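You operate a simulated robot arm through the tools that you are given. There is no shell and no other tool. Be economical: measure what you need, move in short steps, check, and stop when the job is done.

Carry out the task below with a simulated robot arm. There is one attempt and no reset: what you move stays moved.

TASK
Put the long beige and the short blue teaspoon away in their drawer bays.
Fine: long in LONG, short in SHORT; leave the other two out and shut the cart drawer.
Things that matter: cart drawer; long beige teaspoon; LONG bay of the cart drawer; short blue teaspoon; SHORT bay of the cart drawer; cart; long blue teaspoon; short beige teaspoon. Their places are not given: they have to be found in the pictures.

It is judged by the outcome, as a careful person would: the job done as asked, and still so three seconds after it is handed in. It fails if anything else is knocked over, pushed out of place, dropped, spilled or broken.

THE ROBOT
A 6-joint arm with a two-finger parallel gripper, fixed in place. Base frame: the origin is at the foot of the arm, x ahead of it, y to its left, z up. Readings come in mm, degrees, newtons and seconds.
With the tool pointing down near the work surface it reaches from about 180 to 840 mm from the base axis. Its first joint turns from -166.0 to 166.0 degrees. Payload 3.91 kg.
Tool frame: the origin (TCP) lies between the finger pads and is the grasp point; the fingertips stand 30 mm ahead of it; z points along the fingers, y is the line along which they close. Largest opening 110 mm; finger width 20, thickness 10; the body of the gripper, 48 by 112 mm, starts 55 mm behind the TCP.
Orientation is told as [roll, pitch, yaw] about the base's x, y, z axes, in that order, counted from this pose: with the fingers straight down and closing along the base's y, the tool's x points along the base's -x, its y along +y and its z along -z.

THE INTERFACE
- The arm moves only by the tool drive_tool. Its arguments are lists of equal length, an entry for each row: "grip": the opening, from 0 (shut) to 1 (fully open); "linear": the shift along the tool's x, y, z in mm, a list of three; "rot": the turn, a rotation vector about the tool's x, y, z in degrees, a list of three. In form: {"grip": [grip, ...], "linear": [[dx, dy, dz], ...], "rot": [[rx, ry, rz], ...]}. A call has 1 to 8 rows; each row shifts and turns the commanded pose from where the row before left it, along the tool's axes as they then stand. Rows are played at 5 a second. More than 50 mm and 8.6 degrees between two rows, or a gripper value outside its range, and nothing of the call is played. Where a pose cannot be reached the arm comes as near as it can. A force on the tool above 90 N (or 10 N above the force at the start of the call, whichever is more), or a blocked arm, ends the call early, and 0.2 s more pass. Each finger travels about 108 mm/s and halts on what it meets, pressing with about 43 N; the grip force reading is that of the motor and also rises with nothing between the fingers. The clock runs only during rows and for 0.2 s after the last one: add rows that do not move to give the fingers time. The reply holds the time, the measured pose of the TCP, the force on the tool along the base axes, the opening and the grip force, in the units named above and with some noise.
- Cameras (640 x 400 px; columns grow to the right, rows downward): "scene" is fixed at [218, 500.1, 1372.1]; the picture's right is [-1.00, 0.05, 0.00], its down [0.02, 0.39, -0.92] and it looks along [-0.05, -0.92, -0.39] (base axes); focal length 342 px, centre (320, 200). "wrist" rides on the gripper at [77, 7, -115] in the tool frame; the picture's right is [-0.09, 1.00, 0.00], its down [-0.80, -0.07, -0.59] and it looks along [-0.59, -0.05, 0.80] (tool axes); focal length 270 px, centre (320, 200).
- snapshot(camera): a new picture of that camera. The clock stands still meanwhile.
- slide_trunk(by): slides the trunk up (or, below 0, down) by that many mm; the arm rides with it, the base frame stays. It gives what a move gives, with no picture.
- locate(camera, pixels): for up to 12 pixels [column, row] of the newest picture of that camera ("zoom" is the newest enlarged one), the place [x, y, z] in the base frame of the surface seen there, good to about 2 mm. The clock stands still meanwhile.
- inspect(camera, box): a new picture of the part [left, top, right, bottom] of that camera's present view, enlarged. The clock stands still meanwhile.
- close_job(): hands the job in; it is judged then, once.

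Work in short steps. Measure before you move; look again where a grasp or a placing could have gone wrong, and mend it. You have 80 turns and 54 pictures in all, those below and enlarged ones among them. Open the gripper and draw the arm clear of the work before you hand the job in, unless the task says otherwise; then end with one line.

The tools are called after "Request:" as a command line: name --argument value ..., lists and objects as JSON in quotes. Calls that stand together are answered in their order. drive_tool: Moves the arm, as the interface text tells. Its arguments: {"type":"object","properties":{"grip":{"type":"array"},"linear":{"type":"array"},"rot":{"type":"array"}},"required":["grip","linear","rot"]} The other tools are called the same way: slide_trunk (by) slides the trunk up or down; snapshot (camera) takes a picture; locate (camera, pixels) gives the place of the surface under pixels of a picture; inspect (camera, box) takes an enlarged picture of a part of a camera's view; close_job () hands the job in.

At the start:

```text
t: 0.0
tcp_pos: [174.4, -401.9, 1094.0]
ee_rot: [0.0, 0.0, -0.1]
force: [-0.9, 0.0, 0.2]
width: 110.3
gripper_force: 0.1
trunk travel left (down, up): [-475.0, 65.0]
```

scene: 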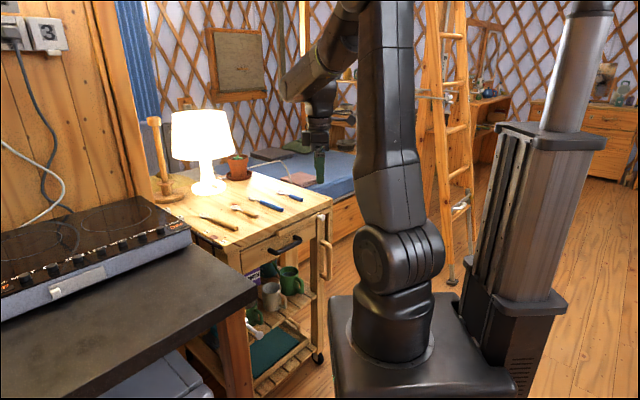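
wrist: 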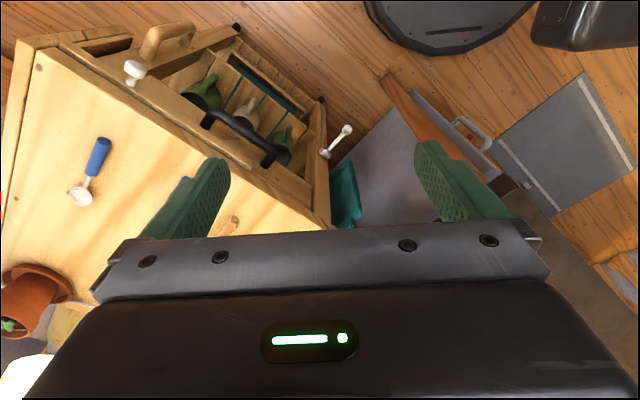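

The cart with spoons is around scene pixels (160-330, 170-270). I enlarge it to find the spoons and the drawer.

Request:
inspect --camera "scene" --box '[150, 160, 350, 285]'

```text
3.20 times, centred on (250, 222) of scene
```

zoom: 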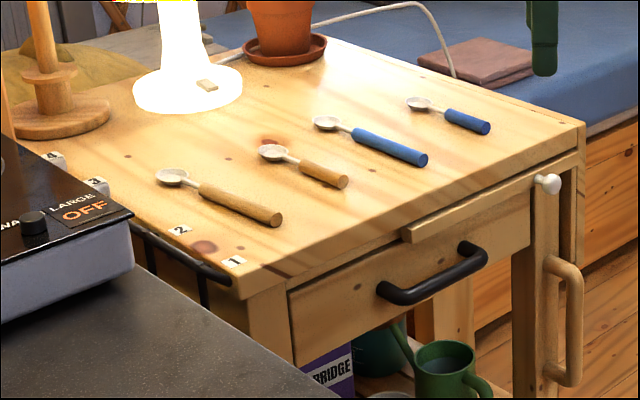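

Spoons near to far: long beige, short beige, long blue, short blue. I measure the long beige, the short blue, the drawer handle, and the table edges.

Request:
locate --camera "zoom" --pixels '[[205, 190], [275, 219], [170, 178], [450, 115], [486, 127], [418, 104], [382, 292], [483, 258], [430, 285], [243, 297], [583, 125], [290, 300]]'

Request:
locate --camera "zoom" --pixels '[[275, 153], [303, 168], [343, 184], [325, 123], [356, 135], [423, 161], [405, 238], [545, 185], [295, 355], [525, 240], [575, 375], [410, 230]]'

```text
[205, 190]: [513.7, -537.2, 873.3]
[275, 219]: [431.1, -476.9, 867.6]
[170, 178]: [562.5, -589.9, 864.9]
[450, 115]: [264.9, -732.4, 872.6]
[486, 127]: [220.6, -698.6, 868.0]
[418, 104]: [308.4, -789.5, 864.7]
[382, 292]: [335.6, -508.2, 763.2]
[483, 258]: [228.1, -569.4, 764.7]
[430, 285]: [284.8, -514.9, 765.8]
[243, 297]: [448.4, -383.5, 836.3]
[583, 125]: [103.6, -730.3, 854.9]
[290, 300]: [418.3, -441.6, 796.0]
```

```text
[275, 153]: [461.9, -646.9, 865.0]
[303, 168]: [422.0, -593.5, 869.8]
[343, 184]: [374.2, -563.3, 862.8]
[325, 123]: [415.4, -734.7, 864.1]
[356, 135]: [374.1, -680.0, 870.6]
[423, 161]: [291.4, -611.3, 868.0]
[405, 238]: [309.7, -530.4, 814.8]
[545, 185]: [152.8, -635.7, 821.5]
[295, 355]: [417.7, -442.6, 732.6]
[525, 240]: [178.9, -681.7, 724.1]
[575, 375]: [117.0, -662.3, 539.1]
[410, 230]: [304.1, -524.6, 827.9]
```

Geometry rough so far; I look at the front of the cart closer from the wrist and the scene camera (bar with white knob above the drawer).

Request:
inspect --camera "wrist" --box '[20, 10, 340, 210]'

Request:
inspect --camera "scene" --box '[220, 200, 340, 275]'

```text
2.00 times, centred on (180, 110) of wrist
```

zoom: 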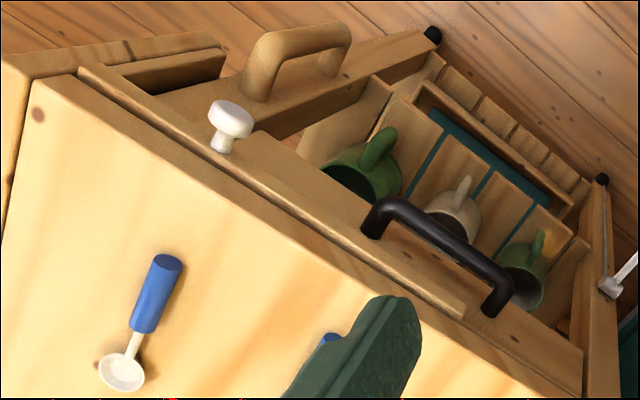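

```text
5.33 times, centred on (280, 238) of scene
```

zoom: 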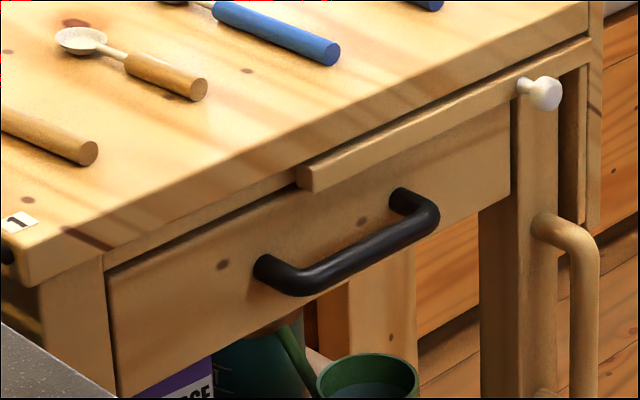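

I measure the bar, the knob, the drawer front and the handle in this view.

Request:
locate --camera "zoom" --pixels '[[310, 182], [330, 162], [330, 178], [500, 105], [500, 88], [585, 60], [585, 48], [545, 95], [300, 200], [440, 160], [500, 125], [130, 290]]'

Request:
locate --camera "zoom" --pixels '[[40, 270], [110, 235], [300, 155], [450, 85], [500, 62], [580, 25], [270, 272], [310, 280], [370, 255], [420, 225], [485, 200], [520, 120]]'

```text
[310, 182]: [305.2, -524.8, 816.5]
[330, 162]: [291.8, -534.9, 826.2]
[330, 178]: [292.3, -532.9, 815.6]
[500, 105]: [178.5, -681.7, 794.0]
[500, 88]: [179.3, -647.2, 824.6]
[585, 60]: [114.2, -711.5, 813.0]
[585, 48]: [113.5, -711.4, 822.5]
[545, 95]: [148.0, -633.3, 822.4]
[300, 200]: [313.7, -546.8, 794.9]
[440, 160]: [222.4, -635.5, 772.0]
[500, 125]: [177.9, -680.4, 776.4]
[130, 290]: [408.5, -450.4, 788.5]
```

```text
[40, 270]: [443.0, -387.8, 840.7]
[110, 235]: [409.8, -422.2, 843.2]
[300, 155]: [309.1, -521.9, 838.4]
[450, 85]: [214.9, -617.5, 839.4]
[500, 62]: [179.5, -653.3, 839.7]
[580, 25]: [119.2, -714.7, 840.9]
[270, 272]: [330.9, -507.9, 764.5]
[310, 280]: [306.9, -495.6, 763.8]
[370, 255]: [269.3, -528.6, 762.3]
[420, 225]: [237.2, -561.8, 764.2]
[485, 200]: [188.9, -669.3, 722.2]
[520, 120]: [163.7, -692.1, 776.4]
```

The front edge runs at 45° in the base frame (outward normal n=(-0.71,0.71)); handle centre is about (272,-531,763), with a bar above it at z≈810–828. I yaw the tool by 45° so I can then tip it horizontal to grasp the handle from the front.

Request:
drive_tool --grip '[1, 1, 1, 1, 1, 1]' --linear '[[0, 0, 0], [0, 0, 0], [0, 0, 0], [0, 0, 0], [0, 0, 0], [0, 0, 0]]' --rot '[[0, 0, -7.5], [0, 0, -7.5], [0, 0, -7.5], [0, 0, -7.5], [0, 0, -7.5], [0, 0, -7.5]]'

```text
t: 1.4
tcp_pos: [174.1, -402.0, 1095.2]
ee_rot: [0.1, -0.1, 45.3]
force: [-0.8, 0.1, 0.4]
width: 110.0
gripper_force: 0.1
trunk travel left (down, up): [-475.0, 65.0]
```

Now tip about tool x (first 60°), fingers swinging toward the cart.

Request:
drive_tool --grip '[1, 1, 1, 1, 1, 1, 1, 1]' --linear '[[0, 0, 0], [0, 0, 0], [0, 0, 0], [0, 0, 0], [0, 0, 0], [0, 0, 0], [0, 0, 0], [0, 0, 0]]' --rot '[[7.5, 0, 0], [7.5, 0, 0], [7.5, 0, 0], [7.5, 0, 0], [7.5, 0, 0], [7.5, 0, 0], [7.5, 0, 0], [7.5, 0, 0]]'

```text
t: 3.2
tcp_pos: [198.0, -400.2, 1151.1]
ee_rot: [-59.0, -0.3, 44.5]
force: [-1.0, 0.1, 0.4]
width: 109.9
gripper_force: 0.1
out of reach, approached as far as the arm can: row 7, 8
trunk travel left (down, up): [-475.0, 65.0]
```

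The tip hit a reach limit up here; I lower the tool straight down in front of the cart (n≈-423, well clear of the edge at -587) and look at the reading.

Request:
drive_tool --grip '[1, 1, 1, 1, 1, 1]' --linear '[[0, 42.9, 25.7], [0, 42.9, 25.7], [0, 42.9, 25.7], [0, 42.9, 25.7], [0, 42.9, 25.7], [0, 0, 0]]' --rot '[[0, 0, 0], [0, 0, 0], [0, 0, 0], [0, 0, 0], [0, 0, 0], [0, 0, 0]]'

```text
t: 4.6
tcp_pos: [255.7, -385.2, 1131.3]
ee_rot: [-59.1, -0.1, 44.7]
force: [-0.2, -0.8, 0.0]
width: 110.2
gripper_force: 0.0
out of reach, approached as far as the arm can: row 1, 2, 3, 4, 5
trunk travel left (down, up): [-475.0, 65.0]
```

Limit again: the wrist is too low relative to the shoulder. I lower the trunk so the arm keeps its shape while the tool descends in front of the cart.

Request:
slide_trunk --by -300

Request:
snapshot --camera "scene"

```text
t: 7.6
tcp_pos: [255.8, -384.8, 831.2]
ee_rot: [-59.0, -0.1, 44.8]
force: [-0.8, -0.8, 0.4]
width: 110.2
gripper_force: 0.1
trunk travel left (down, up): [-175.0, 365.0]
```

```text
48 pictures are left
```

scene: 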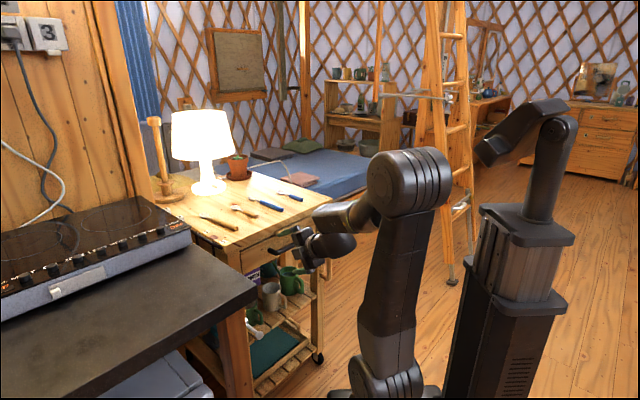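

Works well. Now finish tipping to horizontal and shift 92 mm along tool x (toward the handle centre).

Request:
drive_tool --grip '[1, 1, 1, 1, 1]' --linear '[[23, 0, 0], [23, 0, 0], [23, 0, 0], [23, 0, 0], [0, 0, 0]]' --rot '[[7.75, 0, 0], [7.75, 0, 0], [7.75, 0, 0], [7.75, 0, 0], [0, 0, 0]]'

```text
t: 8.8
tcp_pos: [240.8, -400.7, 1073.5]
ee_rot: [-88.2, -1.0, 44.5]
force: [-0.9, 0.3, -0.8]
width: 110.1
gripper_force: 0.0
out of reach, approached as far as the arm can: row 1, 2, 3, 4
trunk travel left (down, up): [-175.0, 365.0]
```

The limit is an inner-reach one, so I lower the trunk the rest of the way; the tool then ends at z≈900, in front of the cart.

Request:
slide_trunk --by -170

```text
t: 10.7
tcp_pos: [240.7, -401.0, 902.7]
ee_rot: [-88.1, -0.9, 44.4]
force: [0.9, 0.0, -0.3]
width: 109.9
gripper_force: 0.1
trunk travel left (down, up): [-5.0, 535.0]
```

Shift +70 along tool x and 40 mm forward, staying short of the table edge.

Request:
drive_tool --grip '[1, 1, 1]' --linear '[[35, 0, 20], [35, 0, 20], [0, 0, 0]]' --rot '[[0, 0, 0], [0, 0, 0], [0, 0, 0]]'

```text
t: 11.5
tcp_pos: [222.5, -478.3, 913.0]
ee_rot: [-87.7, -1.0, 44.2]
force: [-0.7, -0.9, 1.1]
width: 110.3
gripper_force: 0.0
out of reach, approached as far as the arm can: row 1, 2
trunk travel left (down, up): [-5.0, 535.0]
```

Near enough. Try moving down 50 mm steps.

Request:
drive_tool --grip '[1, 1]' --linear '[[0, 40, 0], [0, 0, 0]]' --rot '[[0, 0, 0], [0, 0, 0]]'

```text
t: 12.1
tcp_pos: [225.3, -472.7, 906.8]
ee_rot: [-87.0, -1.5, 44.1]
force: [-0.7, 0.5, -0.5]
width: 110.0
gripper_force: 0.0
out of reach, approached as far as the arm can: row 1
trunk travel left (down, up): [-5.0, 535.0]
```

Limit again. At 30° below horizontal the arm reached lower, so I tip back by 28° and then descend.

Request:
drive_tool --grip '[1, 1, 1, 1, 1]' --linear '[[0, 0, 0], [0, 0, 0], [0, 0, 0], [0, 0, 0], [0, 0, 0]]' --rot '[[-7, 0, 0], [-7, 0, 0], [-7, 0, 0], [-7, 0, 0], [0, 0, 0]]'

```text
t: 13.3
tcp_pos: [224.5, -471.5, 907.3]
ee_rot: [-60.1, -0.8, 44.2]
force: [-0.9, 0.8, 0.3]
width: 110.0
gripper_force: 0.1
trunk travel left (down, up): [-5.0, 535.0]
```

Now descend straight down ~100 mm to z≈806, on the line toward the handle.

Request:
drive_tool --grip '[1, 1, 1, 1]' --linear '[[2, 29.2, 16.8], [2, 29.2, 16.8], [2, 29.2, 16.8], [0, 0, 0]]' --rot '[[0, 0, 0], [0, 0, 0], [0, 0, 0], [0, 0, 0]]'

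Request:
snapshot --camera "wrist"

Request:
inspect --camera "scene" --box '[220, 190, 380, 290]'

```text
t: 14.3
tcp_pos: [222.7, -472.7, 805.7]
ee_rot: [-60.2, -0.9, 44.3]
force: [0.0, -1.0, 0.6]
width: 109.7
gripper_force: 0.2
trunk travel left (down, up): [-5.0, 535.0]
```

```text
47 pictures are left
```

wrist: 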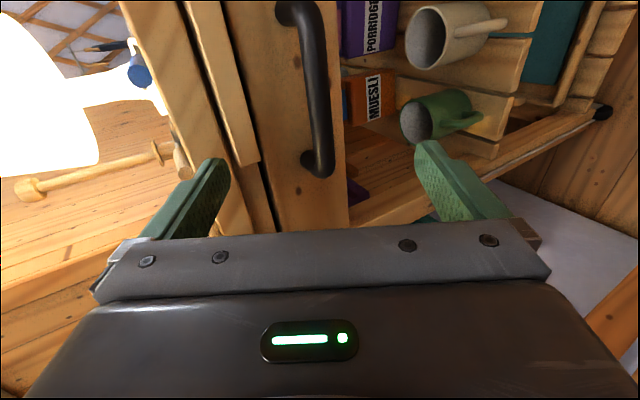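

```text
4.00 times, centred on (300, 240) of scene
```

zoom: 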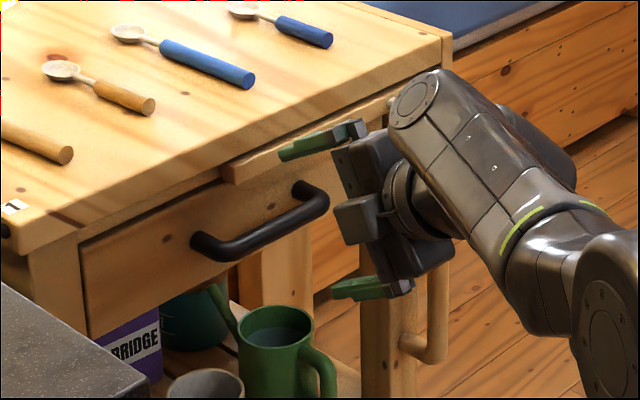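

The handle runs from (300,15) to (320,170) in the wrist picture. I measure it and the ledge bar from this closer view.

Request:
locate --camera "wrist" --pixels '[[310, 60], [318, 120], [322, 155], [290, 13], [340, 100], [270, 100], [225, 100], [248, 150], [265, 180], [180, 100], [310, 160], [235, 60]]'

```text
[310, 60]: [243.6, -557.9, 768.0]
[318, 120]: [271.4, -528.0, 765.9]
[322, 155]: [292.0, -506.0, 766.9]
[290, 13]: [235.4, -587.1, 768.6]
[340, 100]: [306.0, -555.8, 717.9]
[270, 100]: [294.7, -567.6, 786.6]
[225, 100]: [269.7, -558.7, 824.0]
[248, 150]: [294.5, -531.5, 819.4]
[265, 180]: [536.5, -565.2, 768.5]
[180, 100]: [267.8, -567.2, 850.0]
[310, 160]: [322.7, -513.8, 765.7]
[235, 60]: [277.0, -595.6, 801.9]
```

Handle centre ≈ n -569, z 763, drawer top edge ≈ z 800, so the bar above looks clear of it. I narrow to ~42 mm and advance 78 mm along the tool axis, straddling the handle.

Request:
drive_tool --grip '[0.38, 0.38, 0.38, 0.38, 0.38, 0.38]' --linear '[[3, 0, 0], [3, 0, 0], [0, 0, 26], [0, 0, 26], [0, 0, 25], [0, 0, 0]]' --rot '[[0, 0, 0], [0, 0, 0], [0, 0, 0], [0, 0, 0], [0, 0, 0], [0, 0, 0]]'

Request:
snapshot --camera "wrist"

```text
t: 15.7
tcp_pos: [264.7, -528.4, 770.5]
ee_rot: [-60.2, -0.9, 44.3]
force: [-0.3, -0.7, -0.1]
width: 41.4
gripper_force: 0.1
trunk travel left (down, up): [-5.0, 535.0]
```

```text
45 pictures are left
```

wrist: 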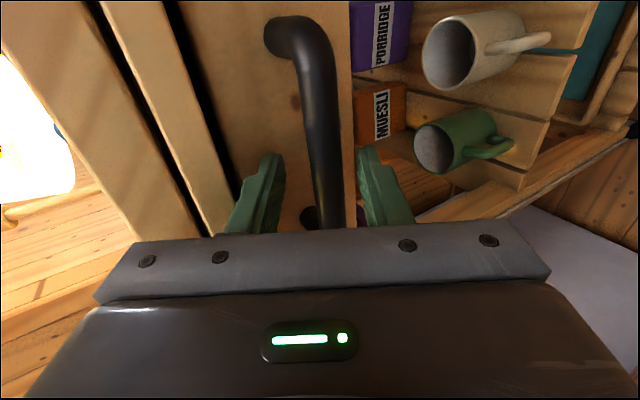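

The handle is between the fingers. I close on it.

Request:
drive_tool --grip '[0, 0, 0, 0]' --linear '[[0, 0, 0], [0, 0, 0], [0, 0, 0], [0, 0, 0]]' --rot '[[0, 0, 0], [0, 0, 0], [0, 0, 0], [0, 0, 0]]'

```text
t: 16.7
tcp_pos: [264.2, -527.8, 767.4]
ee_rot: [-59.9, -1.0, 44.4]
force: [-14.7, 19.3, -26.8]
width: 18.0
gripper_force: 45.2
trunk travel left (down, up): [-5.0, 535.0]
```

Gripped (18 mm). Pull straight out along n, 60 mm first, checking the force.

Request:
drive_tool --grip '[0, 0, 0, 0, 0]' --linear '[[0, 7.5, -13], [0, 7.5, -13], [0, 7.5, -13], [0, 7.5, -13], [0, 0, 0]]' --rot '[[0, 0, 0], [0, 0, 0], [0, 0, 0], [0, 0, 0], [0, 0, 0]]'

Request:
snapshot --camera "scene"

```text
t: 17.9
tcp_pos: [221.7, -484.5, 765.0]
ee_rot: [-60.0, -0.9, 44.4]
force: [-7.6, -8.5, -33.1]
width: 17.7
gripper_force: 45.0
trunk travel left (down, up): [-5.0, 535.0]
```

```text
44 pictures are left
```

scene: 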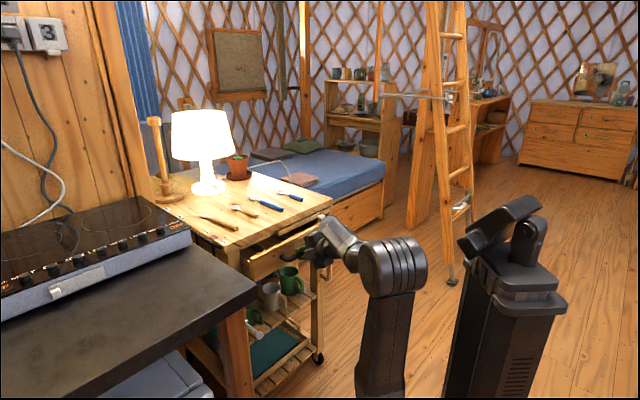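

The drawer moves freely. Keep pulling 60 mm.

Request:
drive_tool --grip '[0, 0, 0, 0, 0]' --linear '[[0, 7.5, -13], [0, 7.5, -13], [0, 7.5, -13], [0, 7.5, -13], [0, 0, 0]]' --rot '[[0, 0, 0], [0, 0, 0], [0, 0, 0], [0, 0, 0], [0, 0, 0]]'

```text
t: 19.1
tcp_pos: [179.8, -443.4, 767.0]
ee_rot: [-59.9, -1.0, 44.3]
force: [-10.6, -10.3, -38.7]
width: 17.9
gripper_force: 45.7
trunk travel left (down, up): [-5.0, 535.0]
```

Still free; pull another 60 mm.

Request:
drive_tool --grip '[0, 0, 0, 0, 0]' --linear '[[0, 7.5, -13], [0, 7.5, -13], [0, 7.5, -13], [0, 7.5, -13], [0, 0, 0]]' --rot '[[0, 0, 0], [0, 0, 0], [0, 0, 0], [0, 0, 0], [0, 0, 0]]'

Request:
inspect --camera "scene" --box '[180, 180, 380, 305]'

```text
t: 20.3
tcp_pos: [137.8, -399.1, 768.0]
ee_rot: [-59.9, -0.9, 44.4]
force: [-13.2, -13.5, -40.6]
width: 18.0
gripper_force: 45.5
trunk travel left (down, up): [-5.0, 535.0]
```

```text
3.20 times, centred on (280, 242) of scene
```

zoom: 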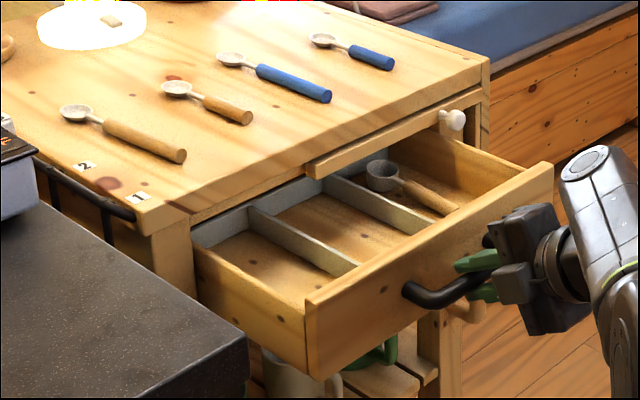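

Bays visible, some partially under the tabletop. Pull another 45 mm.

Request:
drive_tool --grip '[0, 0, 0, 0]' --linear '[[0, 7.5, -13], [0, 7.5, -13], [0, 7.5, -13], [0, 0, 0]]' --rot '[[0, 0, 0], [0, 0, 0], [0, 0, 0], [0, 0, 0]]'

Request:
inspect --camera "scene" --box '[220, 200, 364, 290]'

```text
t: 21.3
tcp_pos: [105.7, -368.5, 767.4]
ee_rot: [-60.1, -0.9, 44.2]
force: [-18.1, -19.1, -24.9]
width: 17.7
gripper_force: 44.2
trunk travel left (down, up): [-5.0, 535.0]
```

```text
4.44 times, centred on (292, 245) of scene
```

zoom: 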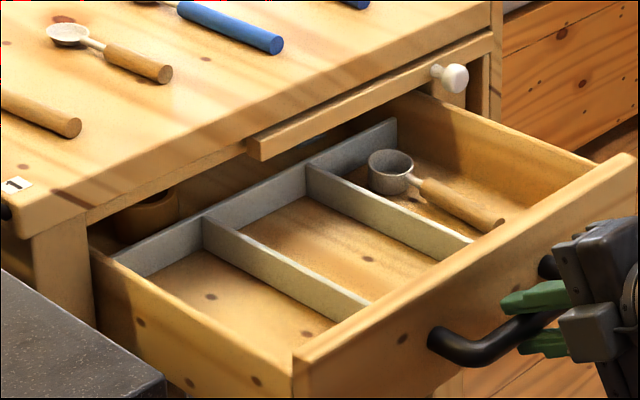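

The drawer is open ~225 mm with three front bays. I release the handle and back off along the tool axis.

Request:
drive_tool --grip '[0.4, 0.4, 0.4, 0.4, 0.4]' --linear '[[0, 0, 0], [0, 0, 0], [0, 0, -20], [0, 0, -25], [0, 0, 0]]' --rot '[[0, 0, 0], [0, 0, 0], [0, 0, 0], [0, 0, 0], [0, 0, 0]]'

```text
t: 22.5
tcp_pos: [78.9, -338.3, 791.1]
ee_rot: [-60.2, -0.8, 44.3]
force: [0.3, -0.2, 0.1]
width: 44.2
gripper_force: 0.0
trunk travel left (down, up): [-5.0, 535.0]
```

Free. Raise the trunk 475 mm to the initial height, straight up, clear of the drawer.

Request:
slide_trunk --by 475

Request:
drive_tool --grip '[0.4, 0.4, 0.4, 0.4, 0.4, 0.4, 0.4, 0.4]' --linear '[[0, 0, 0], [0, 0, 0], [0, 0, 0], [0, 0, 0], [0, 0, 0], [0, 0, 0], [0, 0, 0], [0, 0, 0]]' --rot '[[-7.5, 0, 0], [-7.5, 0, 0], [-7.5, 0, 0], [-7.5, 0, 0], [-7.5, 0, 0], [-7.5, 0, 0], [-7.5, 0, 0], [-7.5, 0, 0]]'

```text
refused: 475 is not a number from -400 to 400
```

```text
t: 24.3
tcp_pos: [78.8, -338.2, 791.3]
ee_rot: [-0.1, -0.9, 44.3]
force: [0.8, 0.1, 0.1]
width: 44.1
gripper_force: 0.0
trunk travel left (down, up): [-5.0, 535.0]
```

The trunk call was refused (limit 400) and the turn happened low, but no contact shows. Raise in two steps.

Request:
slide_trunk --by 400

Request:
snapshot --camera "wrist"

Request:
inspect --camera "scene" --box '[160, 170, 352, 290]'

```text
t: 28.1
tcp_pos: [78.5, -339.3, 1191.6]
ee_rot: [-0.1, -0.8, 44.4]
force: [0.2, -0.5, 0.3]
width: 44.2
gripper_force: 0.2
trunk travel left (down, up): [-405.0, 135.0]
```

```text
41 pictures are left
```

wrist: 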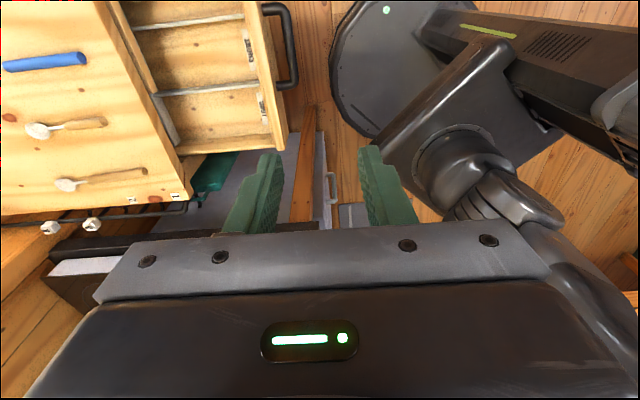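

```text
3.33 times, centred on (256, 230) of scene
```

zoom: 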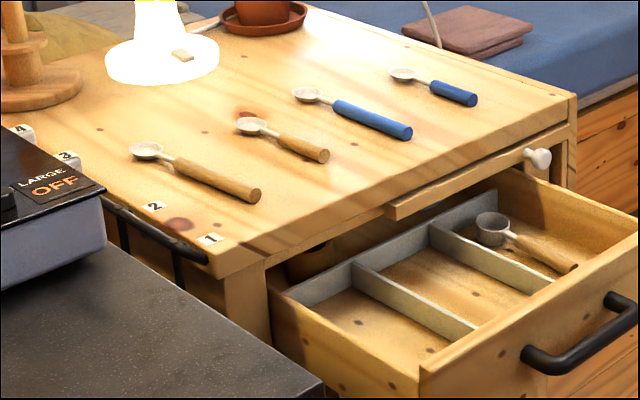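

Labels sit on the inner face of the drawer front at wrist (262,108) and (248,48). I enlarge those.

Request:
inspect --camera "wrist" --box '[120, 0, 312, 160]'

```text
2.50 times, centred on (216, 80) of wrist
```

zoom: 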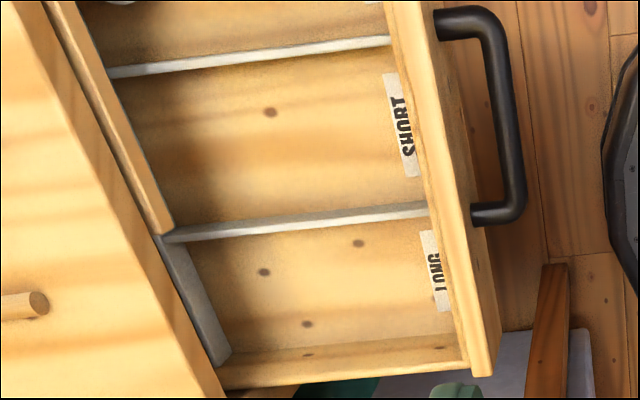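

LONG is the leftmost bay, SHORT the middle one. I measure their floors and walls.

Request:
locate --camera "zoom" --pixels '[[235, 345], [455, 335], [215, 260], [415, 235], [320, 290], [185, 205], [410, 195], [150, 100], [380, 60], [280, 140], [300, 224], [300, 48]]'

Request:
locate --camera "zoom" --pixels '[[440, 200], [480, 360], [195, 300], [160, 200], [130, 140], [300, 380], [245, 375], [470, 290], [440, 80], [515, 150], [200, 240], [222, 365]]'

```text
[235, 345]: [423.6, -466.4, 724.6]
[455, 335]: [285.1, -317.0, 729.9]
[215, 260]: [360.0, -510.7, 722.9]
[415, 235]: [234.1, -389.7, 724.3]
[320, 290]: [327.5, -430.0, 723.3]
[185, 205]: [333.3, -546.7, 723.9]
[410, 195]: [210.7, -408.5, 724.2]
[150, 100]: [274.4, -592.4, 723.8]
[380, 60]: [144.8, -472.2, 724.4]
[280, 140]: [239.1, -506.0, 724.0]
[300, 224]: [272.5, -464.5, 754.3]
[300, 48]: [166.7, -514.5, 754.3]
```

```text
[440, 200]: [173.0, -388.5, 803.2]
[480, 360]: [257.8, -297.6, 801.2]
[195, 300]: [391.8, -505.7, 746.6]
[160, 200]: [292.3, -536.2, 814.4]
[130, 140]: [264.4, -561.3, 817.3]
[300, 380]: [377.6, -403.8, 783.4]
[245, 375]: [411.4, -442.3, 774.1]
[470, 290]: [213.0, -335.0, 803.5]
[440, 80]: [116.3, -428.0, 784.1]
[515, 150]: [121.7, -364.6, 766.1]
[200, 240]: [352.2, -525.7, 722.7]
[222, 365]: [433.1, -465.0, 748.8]
```

LONG bay: s≈28–132, SHORT: s≈140–240, n −632…−400, floor z≈724; the table edge overhangs 45 mm of it, so I want the drawer a little further open. I turn the tool 90° so its x points out of the cart, then push the drawer's inner front outward from within.

Request:
drive_tool --grip '[0, 0, 0, 0, 0, 0, 0, 0]' --linear '[[0, 0, 0], [0, 0, 0], [0, 0, 0], [0, 0, 0], [0, 0, 0], [0, 0, 0], [0, 0, 0], [0, 0, 0]]' --rot '[[0, 0, 8], [0, 0, 8], [0, 0, 8], [0, 0, 8], [0, 0, 8], [0, 0, 8], [0, 0, 8], [0, 0, 8]]'

Request:
drive_tool --grip '[0, 0, 0, 0, 0, 0, 0, 0]' --linear '[[0, 0, 0], [0, 0, 0], [0, 0, 0], [0, 0, 0], [-36, 0, 0], [-36, 0, 0], [-36, 0, 0], [-36, 0, 0]]' --rot '[[0, 0, 6.5], [0, 0, 6.5], [0, 0, 6.5], [0, 0, 6], [0, 0, 0], [0, 0, 0], [0, 0, 0], [0, 0, 0]]'

Request:
snapshot --camera "wrist"

```text
t: 29.9
tcp_pos: [79.3, -338.9, 1191.5]
ee_rot: [0.7, -0.5, -19.9]
force: [-0.3, -0.8, -0.7]
width: 0.0
gripper_force: 37.3
trunk travel left (down, up): [-405.0, 135.0]
```

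```text
t: 31.8
tcp_pos: [180.3, -443.1, 1190.6]
ee_rot: [0.8, -0.2, -45.2]
force: [-0.2, -0.5, 0.0]
width: 0.0
gripper_force: 37.5
trunk travel left (down, up): [-405.0, 135.0]
```

```text
38 pictures are left
```

wrist: 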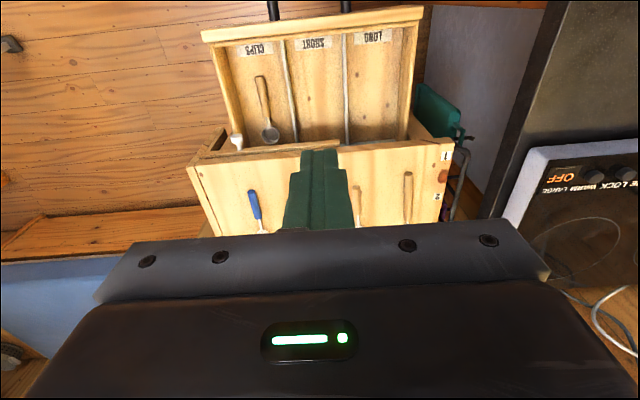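

Clear view: CLIPS, SHORT, LONG from left to right in this picture. I enlarge it and measure inner walls and the spoons.

Request:
inspect --camera "wrist" --box '[180, 0, 470, 240]'

```text
1.67 times, centred on (325, 120) of wrist
```

zoom: 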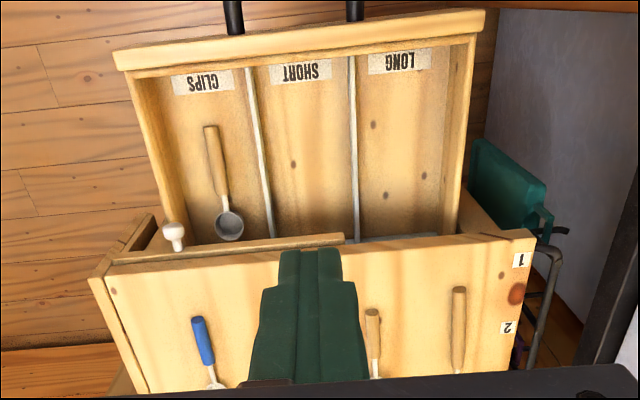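

Request:
locate --camera "zoom" --pixels '[[400, 85], [400, 62], [455, 100], [440, 150], [362, 100], [353, 130], [347, 130], [305, 100], [262, 130], [275, 130], [457, 293], [457, 360]]'

Request:
locate --camera "zoom" --pixels '[[200, 322], [209, 360], [300, 85], [300, 235], [430, 225], [468, 60], [172, 228], [400, 40], [372, 312], [320, 15], [254, 130], [358, 130]]'

```text
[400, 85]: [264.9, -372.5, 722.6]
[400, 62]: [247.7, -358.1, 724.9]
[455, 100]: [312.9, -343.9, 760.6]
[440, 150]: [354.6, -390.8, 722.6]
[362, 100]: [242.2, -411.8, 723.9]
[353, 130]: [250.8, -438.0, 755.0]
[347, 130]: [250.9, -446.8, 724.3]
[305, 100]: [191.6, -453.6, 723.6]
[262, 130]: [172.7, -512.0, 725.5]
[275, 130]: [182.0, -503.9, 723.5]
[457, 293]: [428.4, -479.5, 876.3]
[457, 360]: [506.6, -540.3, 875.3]
```

```text
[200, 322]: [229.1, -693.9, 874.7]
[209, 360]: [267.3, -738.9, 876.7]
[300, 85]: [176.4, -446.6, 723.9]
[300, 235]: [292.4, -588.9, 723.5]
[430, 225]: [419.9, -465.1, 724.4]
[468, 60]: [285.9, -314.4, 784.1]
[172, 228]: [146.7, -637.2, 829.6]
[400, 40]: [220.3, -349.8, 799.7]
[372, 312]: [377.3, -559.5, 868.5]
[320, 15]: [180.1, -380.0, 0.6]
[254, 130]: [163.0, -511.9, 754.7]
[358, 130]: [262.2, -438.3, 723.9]
```

Bays confirmed: LONG s 24–128, SHORT s 138–241, front wall inner n≈-403. I lower the trunk 400 so the closed fingers enter the SHORT bay near its front (tip z≈760), then push outward.

Request:
slide_trunk --by -400

Request:
drive_tool --grip '[0, 0, 0, 0, 0, 0, 0]' --linear '[[0, 0, 10], [10, 0, 0], [10, 0, 0], [12, 0, 0], [12, 0, 0], [12, 0, 0], [0, 0, 0]]' --rot '[[0, 0, 0], [0, 0, 0], [0, 0, 0], [0, 0, 0], [0, 0, 0], [0, 0, 0], [0, 0, 0]]'

Request:
inspect --camera "scene" --box '[180, 180, 380, 305]'

```text
t: 35.6
tcp_pos: [179.3, -442.9, 791.6]
ee_rot: [0.9, -0.1, -45.2]
force: [-0.5, 0.2, 0.2]
width: 0.1
gripper_force: 37.4
trunk travel left (down, up): [-5.0, 535.0]
```

```text
t: 37.2
tcp_pos: [138.3, -402.9, 780.8]
ee_rot: [0.9, -0.1, -45.3]
force: [0.1, 1.1, -0.6]
width: 0.1
gripper_force: 37.4
trunk travel left (down, up): [-5.0, 535.0]
```

```text
3.20 times, centred on (280, 242) of scene
```

zoom: 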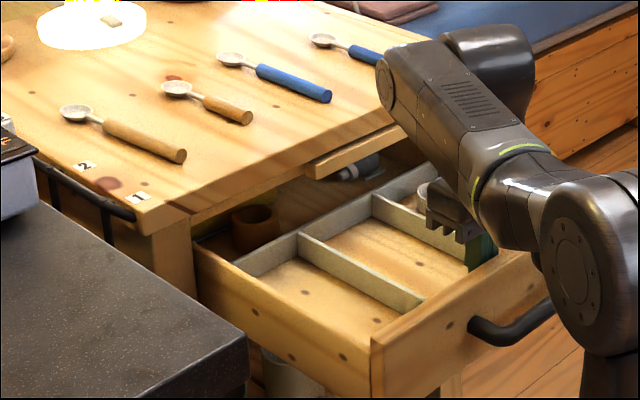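

Drawer is now out ~255 mm, bays clear of the overhang. Back the finger off, raise the trunk, then travel over the long beige spoon.

Request:
drive_tool --grip '[0, 0]' --linear '[[-12, 0, 0], [0, 0, 0]]' --rot '[[0, 0, 0], [0, 0, 0]]'

Request:
slide_trunk --by 400

Request:
drive_tool --grip '[0.3, 0.5, 0.5, 0.5, 0.5, 0.5, 0.5, 0.5]' --linear '[[-38, 19.8, 0], [-38, 19.8, 0], [-38, 19.8, 0], [-38, 19.8, 0], [-38, 19.8, 0], [-38, 19.8, 0], [-38, 19.8, 0], [-38, 19.8, 0]]' --rot '[[0, 0, 0], [0, 0, 0], [0, 0, 0], [0, 0, 0], [0, 0, 0], [0, 0, 0], [0, 0, 0], [0, 0, 0]]'

Request:
snapshot --camera "wrist"

```text
t: 37.8
tcp_pos: [148.8, -411.9, 780.6]
ee_rot: [0.9, 0.0, -45.2]
force: [-0.1, 0.3, 0.1]
width: 0.0
gripper_force: 37.7
trunk travel left (down, up): [-5.0, 535.0]
```

```text
t: 41.6
tcp_pos: [149.5, -411.6, 1181.1]
ee_rot: [0.9, -0.1, -45.2]
force: [0.3, 0.2, 0.2]
width: 0.0
gripper_force: 37.9
trunk travel left (down, up): [-405.0, 135.0]
```

```text
t: 43.4
tcp_pos: [477.8, -516.6, 1181.4]
ee_rot: [0.9, -0.2, -45.1]
force: [0.6, -0.1, 0.0]
width: 55.1
gripper_force: 0.1
trunk travel left (down, up): [-405.0, 135.0]
```

```text
35 pictures are left
```

wrist: 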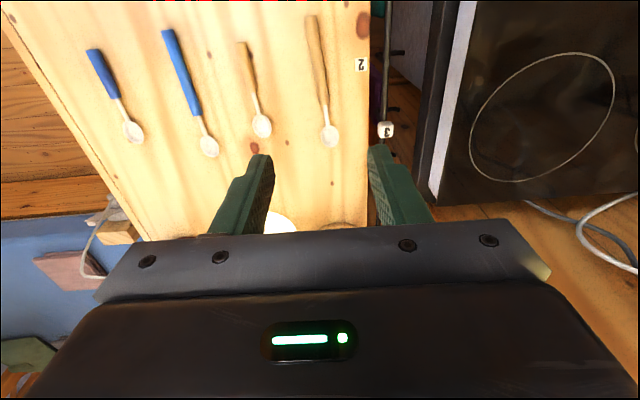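

All spoons are in view. I measure them, and the lamp (it is tall and near) in a fresh scene picture.

Request:
locate --camera "wrist" --pixels '[[310, 22], [319, 70], [324, 100], [330, 143], [93, 56], [113, 90], [117, 100], [136, 138], [265, 130], [242, 48], [280, 222], [330, 222]]'

Request:
snapshot --camera "scene"

Request:
locate --camera "scene" --pixels '[[200, 115], [175, 150], [200, 150], [230, 150], [205, 185], [225, 187], [235, 165], [155, 125], [165, 195]]'

```text
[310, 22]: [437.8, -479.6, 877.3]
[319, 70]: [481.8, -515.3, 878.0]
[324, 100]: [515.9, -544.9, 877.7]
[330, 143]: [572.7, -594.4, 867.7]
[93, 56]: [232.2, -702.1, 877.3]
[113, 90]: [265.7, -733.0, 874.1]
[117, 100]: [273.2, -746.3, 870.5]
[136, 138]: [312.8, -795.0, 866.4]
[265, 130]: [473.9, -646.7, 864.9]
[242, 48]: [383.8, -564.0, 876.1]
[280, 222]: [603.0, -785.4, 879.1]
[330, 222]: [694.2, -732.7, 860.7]
```

```text
34 pictures are left
```

scene: 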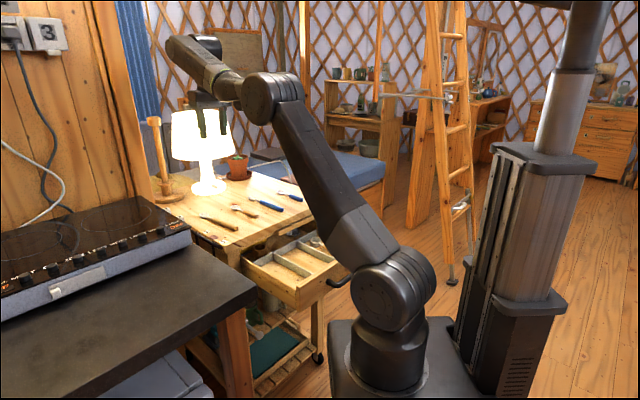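

```text
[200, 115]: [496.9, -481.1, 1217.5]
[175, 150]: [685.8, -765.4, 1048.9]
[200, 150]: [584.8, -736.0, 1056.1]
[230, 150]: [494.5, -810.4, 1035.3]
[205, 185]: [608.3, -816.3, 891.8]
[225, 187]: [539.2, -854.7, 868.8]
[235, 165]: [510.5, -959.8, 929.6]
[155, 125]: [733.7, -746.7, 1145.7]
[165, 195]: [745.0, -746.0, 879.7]
```

Lamp is ≥200 mm away. Long beige: axis through s≈24 at n≈-705, ~5° off. I align (yaw −5°, small shift), then lower the trunk 270 mm to just above and check.

Request:
drive_tool --grip '[0.5, 0.5]' --linear '[[-2, 3.4, 0], [0, 0, 0]]' --rot '[[-0.9, 0, -5], [0, 0, 0]]'

Request:
slide_trunk --by -260

Request:
snapshot --camera "wrist"

```text
t: 44.0
tcp_pos: [479.1, -515.6, 1181.9]
ee_rot: [1.7, -0.2, -40.0]
force: [-0.7, -0.1, -0.2]
width: 55.1
gripper_force: 0.0
trunk travel left (down, up): [-405.0, 135.0]
```

```text
t: 46.7
tcp_pos: [478.0, -516.3, 922.5]
ee_rot: [1.6, -0.2, -40.2]
force: [0.1, -0.2, -0.3]
width: 54.9
gripper_force: 0.0
trunk travel left (down, up): [-145.0, 395.0]
```

```text
33 pictures are left
```

wrist: 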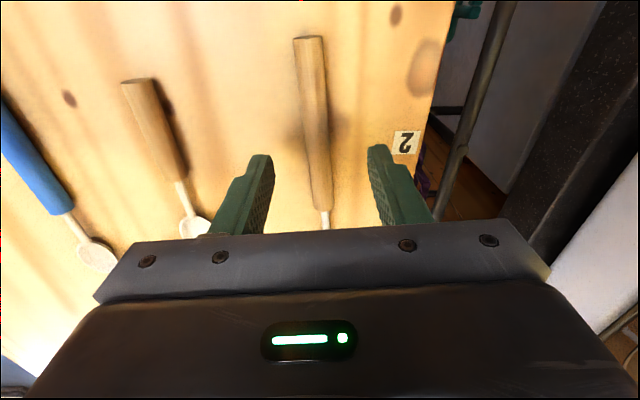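

Spoon handle is centred between the fingers (col ≈315). Descend 33 mm and close.

Request:
drive_tool --grip '[0.5, 0.5, 0.5, 0, 0, 0, 0]' --linear '[[0, 2.5, 16], [0, 0, 16], [0, 0, 0], [0, 0, 0], [0, 0, 0], [0, 0, 0], [0, 0, 0]]' --rot '[[1.2, 0, 0], [0, 0, 0], [0, 0, 0], [0, 0, 0], [0, 0, 0], [0, 0, 0], [0, 0, 0]]'

```text
t: 48.3
tcp_pos: [480.9, -516.0, 891.2]
ee_rot: [0.4, -0.2, -40.2]
force: [0.6, -0.6, 0.2]
width: 14.3
gripper_force: 43.0
trunk travel left (down, up): [-145.0, 395.0]
```

Gripped at 14 mm. Lift 120 mm with the trunk and check.

Request:
slide_trunk --by 120

Request:
snapshot --camera "wrist"

```text
t: 49.8
tcp_pos: [481.3, -515.2, 1010.5]
ee_rot: [0.5, -0.2, -40.2]
force: [-0.3, -0.5, 0.3]
width: 14.1
gripper_force: 43.2
trunk travel left (down, up): [-265.0, 275.0]
```

```text
32 pictures are left
```

wrist: 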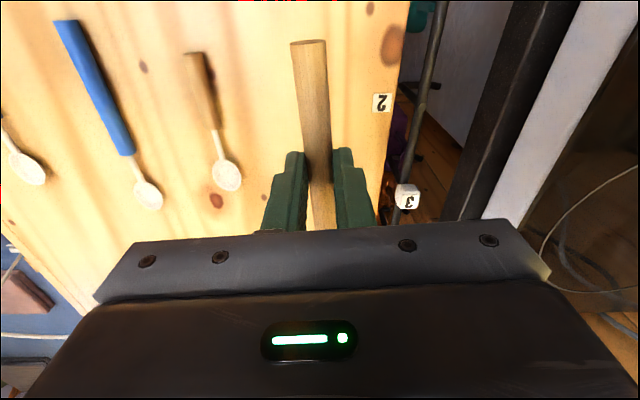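

Held firmly. I find the handle end's place relative to the TCP.

Request:
locate --camera "wrist" --pixels '[[309, 44], [309, 52], [316, 140]]'

Request:
inspect --camera "scene" --box '[150, 110, 350, 235]'

```text
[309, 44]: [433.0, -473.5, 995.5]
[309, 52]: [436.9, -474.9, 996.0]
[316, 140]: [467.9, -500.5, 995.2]
```

```text
3.20 times, centred on (250, 172) of scene
```

zoom: 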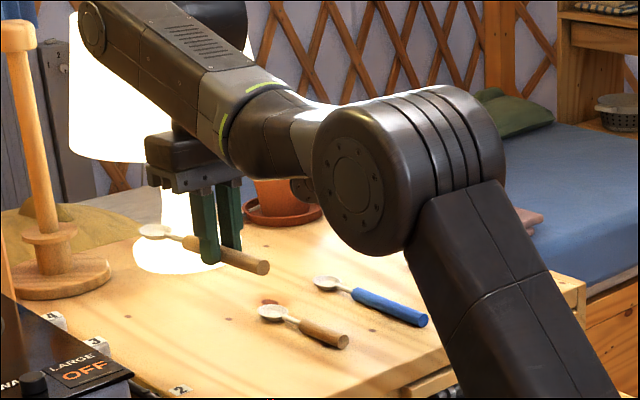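

Handle end is 64 mm ahead of the TCP, head tip ~136 mm behind. I carry it over the LONG bay (TCP s≈85, n≈-447) and turn 10° so it lies slightly diagonal with end clearance.

Request:
drive_tool --grip '[0, 0, 0, 0, 0, 0, 0, 0]' --linear '[[43.7, -6.4, 0], [43.7, -6.4, 0], [43.7, -6.4, 0], [43.7, -6.4, 0], [43.7, -6.4, 0], [43.7, -6.4, 0], [0, 0, 0], [0, 0, 0]]' --rot '[[0, 0, 0], [0, 0, 0], [0, 0, 0], [0, 0, 0], [0, 0, 0], [0, 0, 0], [0, 0, -5], [0, 0, -5]]'

Request:
slide_trunk --by -80

Request:
snapshot --camera "wrist"

Request:
inspect --camera "scene" --box '[180, 160, 372, 280]'

```text
t: 51.6
tcp_pos: [254.2, -374.7, 1008.3]
ee_rot: [0.6, -0.4, -30.1]
force: [-0.2, -0.2, 0.6]
width: 14.2
gripper_force: 43.1
trunk travel left (down, up): [-265.0, 275.0]
```

```text
t: 52.8
tcp_pos: [254.6, -375.4, 927.6]
ee_rot: [0.5, -0.4, -30.1]
force: [-0.6, -0.6, -0.2]
width: 14.0
gripper_force: 43.3
trunk travel left (down, up): [-185.0, 355.0]
```

```text
30 pictures are left
```

wrist: 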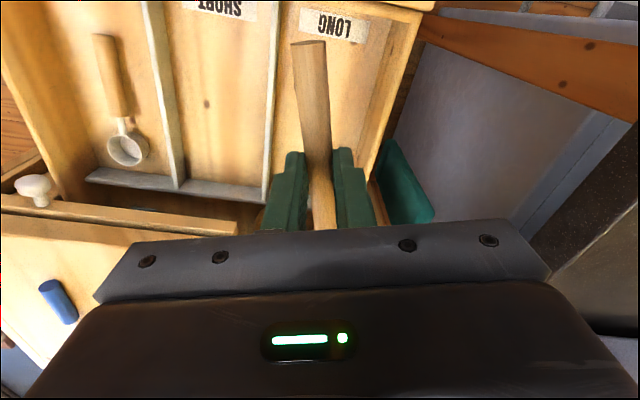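

```text
3.33 times, centred on (276, 220) of scene
```

zoom: 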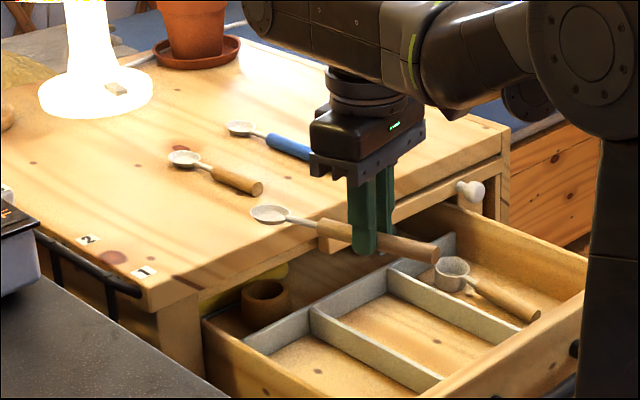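

The drawer appears even further out than I estimated. I measure the bay walls again before lowering.

Request:
locate --camera "zoom" --pixels '[[280, 335], [325, 335], [380, 305], [345, 312], [400, 280], [440, 380], [340, 365], [580, 265], [300, 375]]'

Request:
locate --camera "wrist" --pixels '[[325, 14], [345, 60], [270, 100], [400, 50], [390, 5], [320, 45], [220, 190], [230, 160], [160, 60], [372, 120], [205, 100]]'

```text
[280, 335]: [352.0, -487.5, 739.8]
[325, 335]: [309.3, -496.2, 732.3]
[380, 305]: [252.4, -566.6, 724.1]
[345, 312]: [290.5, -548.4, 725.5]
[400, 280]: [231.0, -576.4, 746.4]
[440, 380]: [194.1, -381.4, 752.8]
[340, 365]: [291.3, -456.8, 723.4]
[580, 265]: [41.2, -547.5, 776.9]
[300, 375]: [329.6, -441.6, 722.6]
```

```text
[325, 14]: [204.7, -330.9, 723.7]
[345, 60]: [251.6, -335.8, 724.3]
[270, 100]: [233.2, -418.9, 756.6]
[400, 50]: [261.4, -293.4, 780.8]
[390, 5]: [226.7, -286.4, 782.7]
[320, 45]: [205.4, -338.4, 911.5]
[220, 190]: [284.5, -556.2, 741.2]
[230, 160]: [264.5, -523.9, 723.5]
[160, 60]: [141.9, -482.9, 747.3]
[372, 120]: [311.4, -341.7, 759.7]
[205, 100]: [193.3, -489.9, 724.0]
```

Cross divider at n≈-593, front ≥-372, handle end at -384, so the spoon fits. Shift 6 mm outward and lower the trunk 150 mm.

Request:
drive_tool --grip '[0, 0]' --linear '[[5.8, 1.6, 0], [0, 0, 0]]' --rot '[[0, 0, 0], [0, 0, 0]]'

Request:
slide_trunk --by -152

Request:
snapshot --camera "wrist"

Request:
inspect --camera "scene" --box '[180, 180, 372, 300]'

```text
t: 53.4
tcp_pos: [250.2, -369.4, 927.3]
ee_rot: [0.5, -0.4, -30.2]
force: [0.1, 0.8, 0.5]
width: 14.0
gripper_force: 43.3
trunk travel left (down, up): [-185.0, 355.0]
```

```text
t: 55.1
tcp_pos: [250.1, -370.0, 776.2]
ee_rot: [0.5, -0.4, -30.3]
force: [1.3, -0.8, -1.3]
width: 13.9
gripper_force: 43.3
trunk travel left (down, up): [-33.0, 507.0]
```

```text
28 pictures are left
```

wrist: 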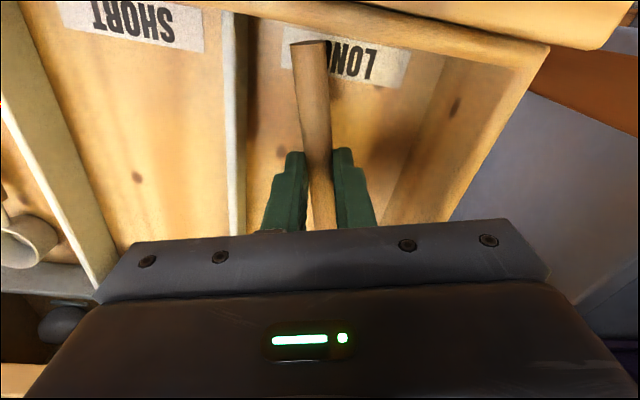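

```text
3.33 times, centred on (276, 240) of scene
```

zoom: 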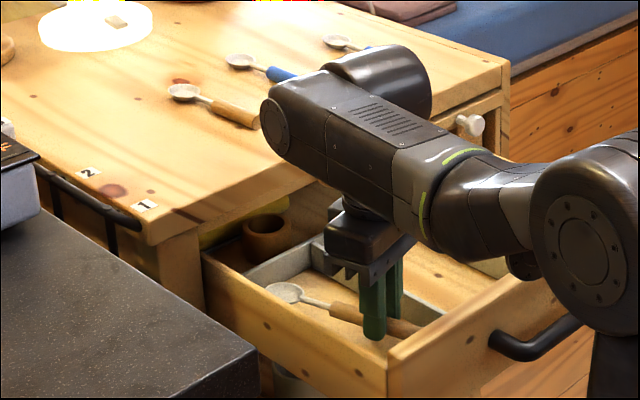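

The spoon is inside the LONG bay. Lower 16 mm and release with a modest opening.

Request:
drive_tool --grip '[0, 0, 0.3, 0.3, 0.3]' --linear '[[0, 0, 8], [0, 0, 8], [0, 0, 0], [0, 0, 0], [0, 0, 0]]' --rot '[[0, 0, 0], [0, 0, 0], [0, 0, 0], [0, 0, 0], [0, 0, 0]]'

Request:
slide_trunk --by 380

Request:
inspect --camera "wrist" --box '[160, 0, 480, 220]'

```text
t: 56.3
tcp_pos: [250.1, -368.8, 761.9]
ee_rot: [0.5, -0.2, -30.2]
force: [-0.4, -0.1, 0.0]
width: 33.2
gripper_force: 0.1
trunk travel left (down, up): [-33.0, 507.0]
```

```text
t: 60.0
tcp_pos: [250.4, -369.1, 1140.7]
ee_rot: [0.5, -0.4, -30.2]
force: [0.3, 0.4, -0.2]
width: 32.9
gripper_force: 0.1
trunk travel left (down, up): [-413.0, 127.0]
```

```text
1.82 times, centred on (320, 110) of wrist
```

zoom: 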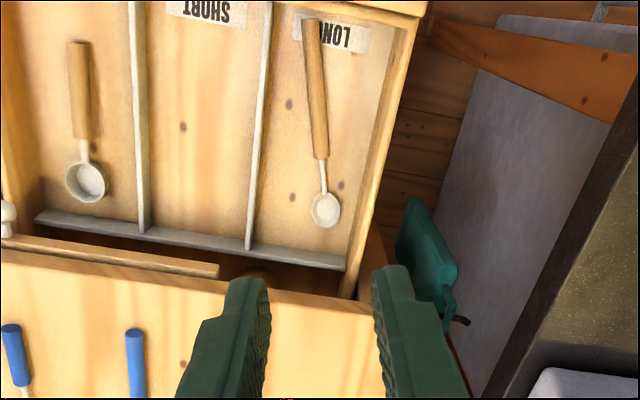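

Long beige is neatly in LONG. Next, short blue: axis at s≈332 for n≈-688, i.e. (252,-721), yaw ≈-49.5°. Travel there, then turn.

Request:
drive_tool --grip '[0.4, 0.5, 0.5, 0.5, 0.5, 0.5, 0.5, 0.5]' --linear '[[-22.3, -37.9, 0], [-22.3, -37.9, 0], [-22.3, -37.9, 0], [-22.3, -37.9, 0], [-22.3, -37.9, 0], [-22.3, -37.9, 0], [-22.3, -37.9, 0], [-22.3, -37.9, 0]]' --rot '[[0, 0, 0], [0, 0, 0], [0, 0, 0], [0, 0, 0], [0, 0, 0], [0, 0, 0], [0, 0, 0], [0, 0, 0]]'

Request:
drive_tool --grip '[0.5, 0.5, 0.5, 0.5]' --linear '[[0, 0, 0], [0, 0, 0], [0, 0, 0], [0, 0, 0]]' --rot '[[0, 0, 6.5], [0, 0, 6.5], [0, 0, 6.3], [0, 0, 0]]'

Request:
slide_trunk --by -180

Request:
snapshot --camera "wrist"

```text
t: 61.8
tcp_pos: [241.7, -685.9, 1133.6]
ee_rot: [0.5, -0.4, -30.3]
force: [0.6, 0.2, -0.2]
width: 55.0
gripper_force: 0.0
out of reach, approached as far as the arm can: row 8
trunk travel left (down, up): [-413.0, 127.0]
```

```text
t: 62.8
tcp_pos: [242.8, -686.8, 1134.5]
ee_rot: [0.6, -0.2, -49.4]
force: [0.7, 1.1, -0.4]
width: 54.8
gripper_force: 0.1
trunk travel left (down, up): [-413.0, 127.0]
```

```text
t: 64.8
tcp_pos: [243.3, -687.4, 954.2]
ee_rot: [0.6, -0.1, -49.6]
force: [0.5, -0.7, 0.0]
width: 54.8
gripper_force: 0.1
trunk travel left (down, up): [-233.0, 307.0]
```

```text
25 pictures are left
```

wrist: 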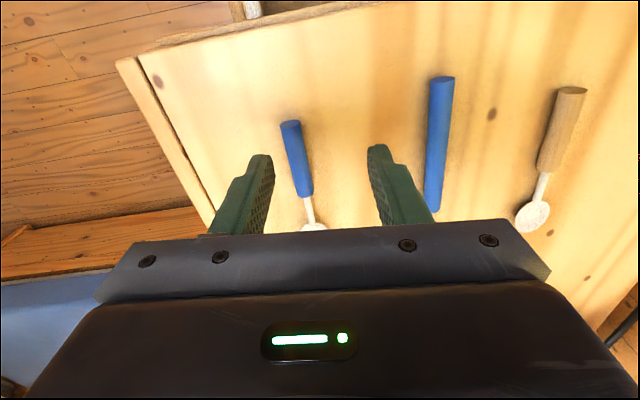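

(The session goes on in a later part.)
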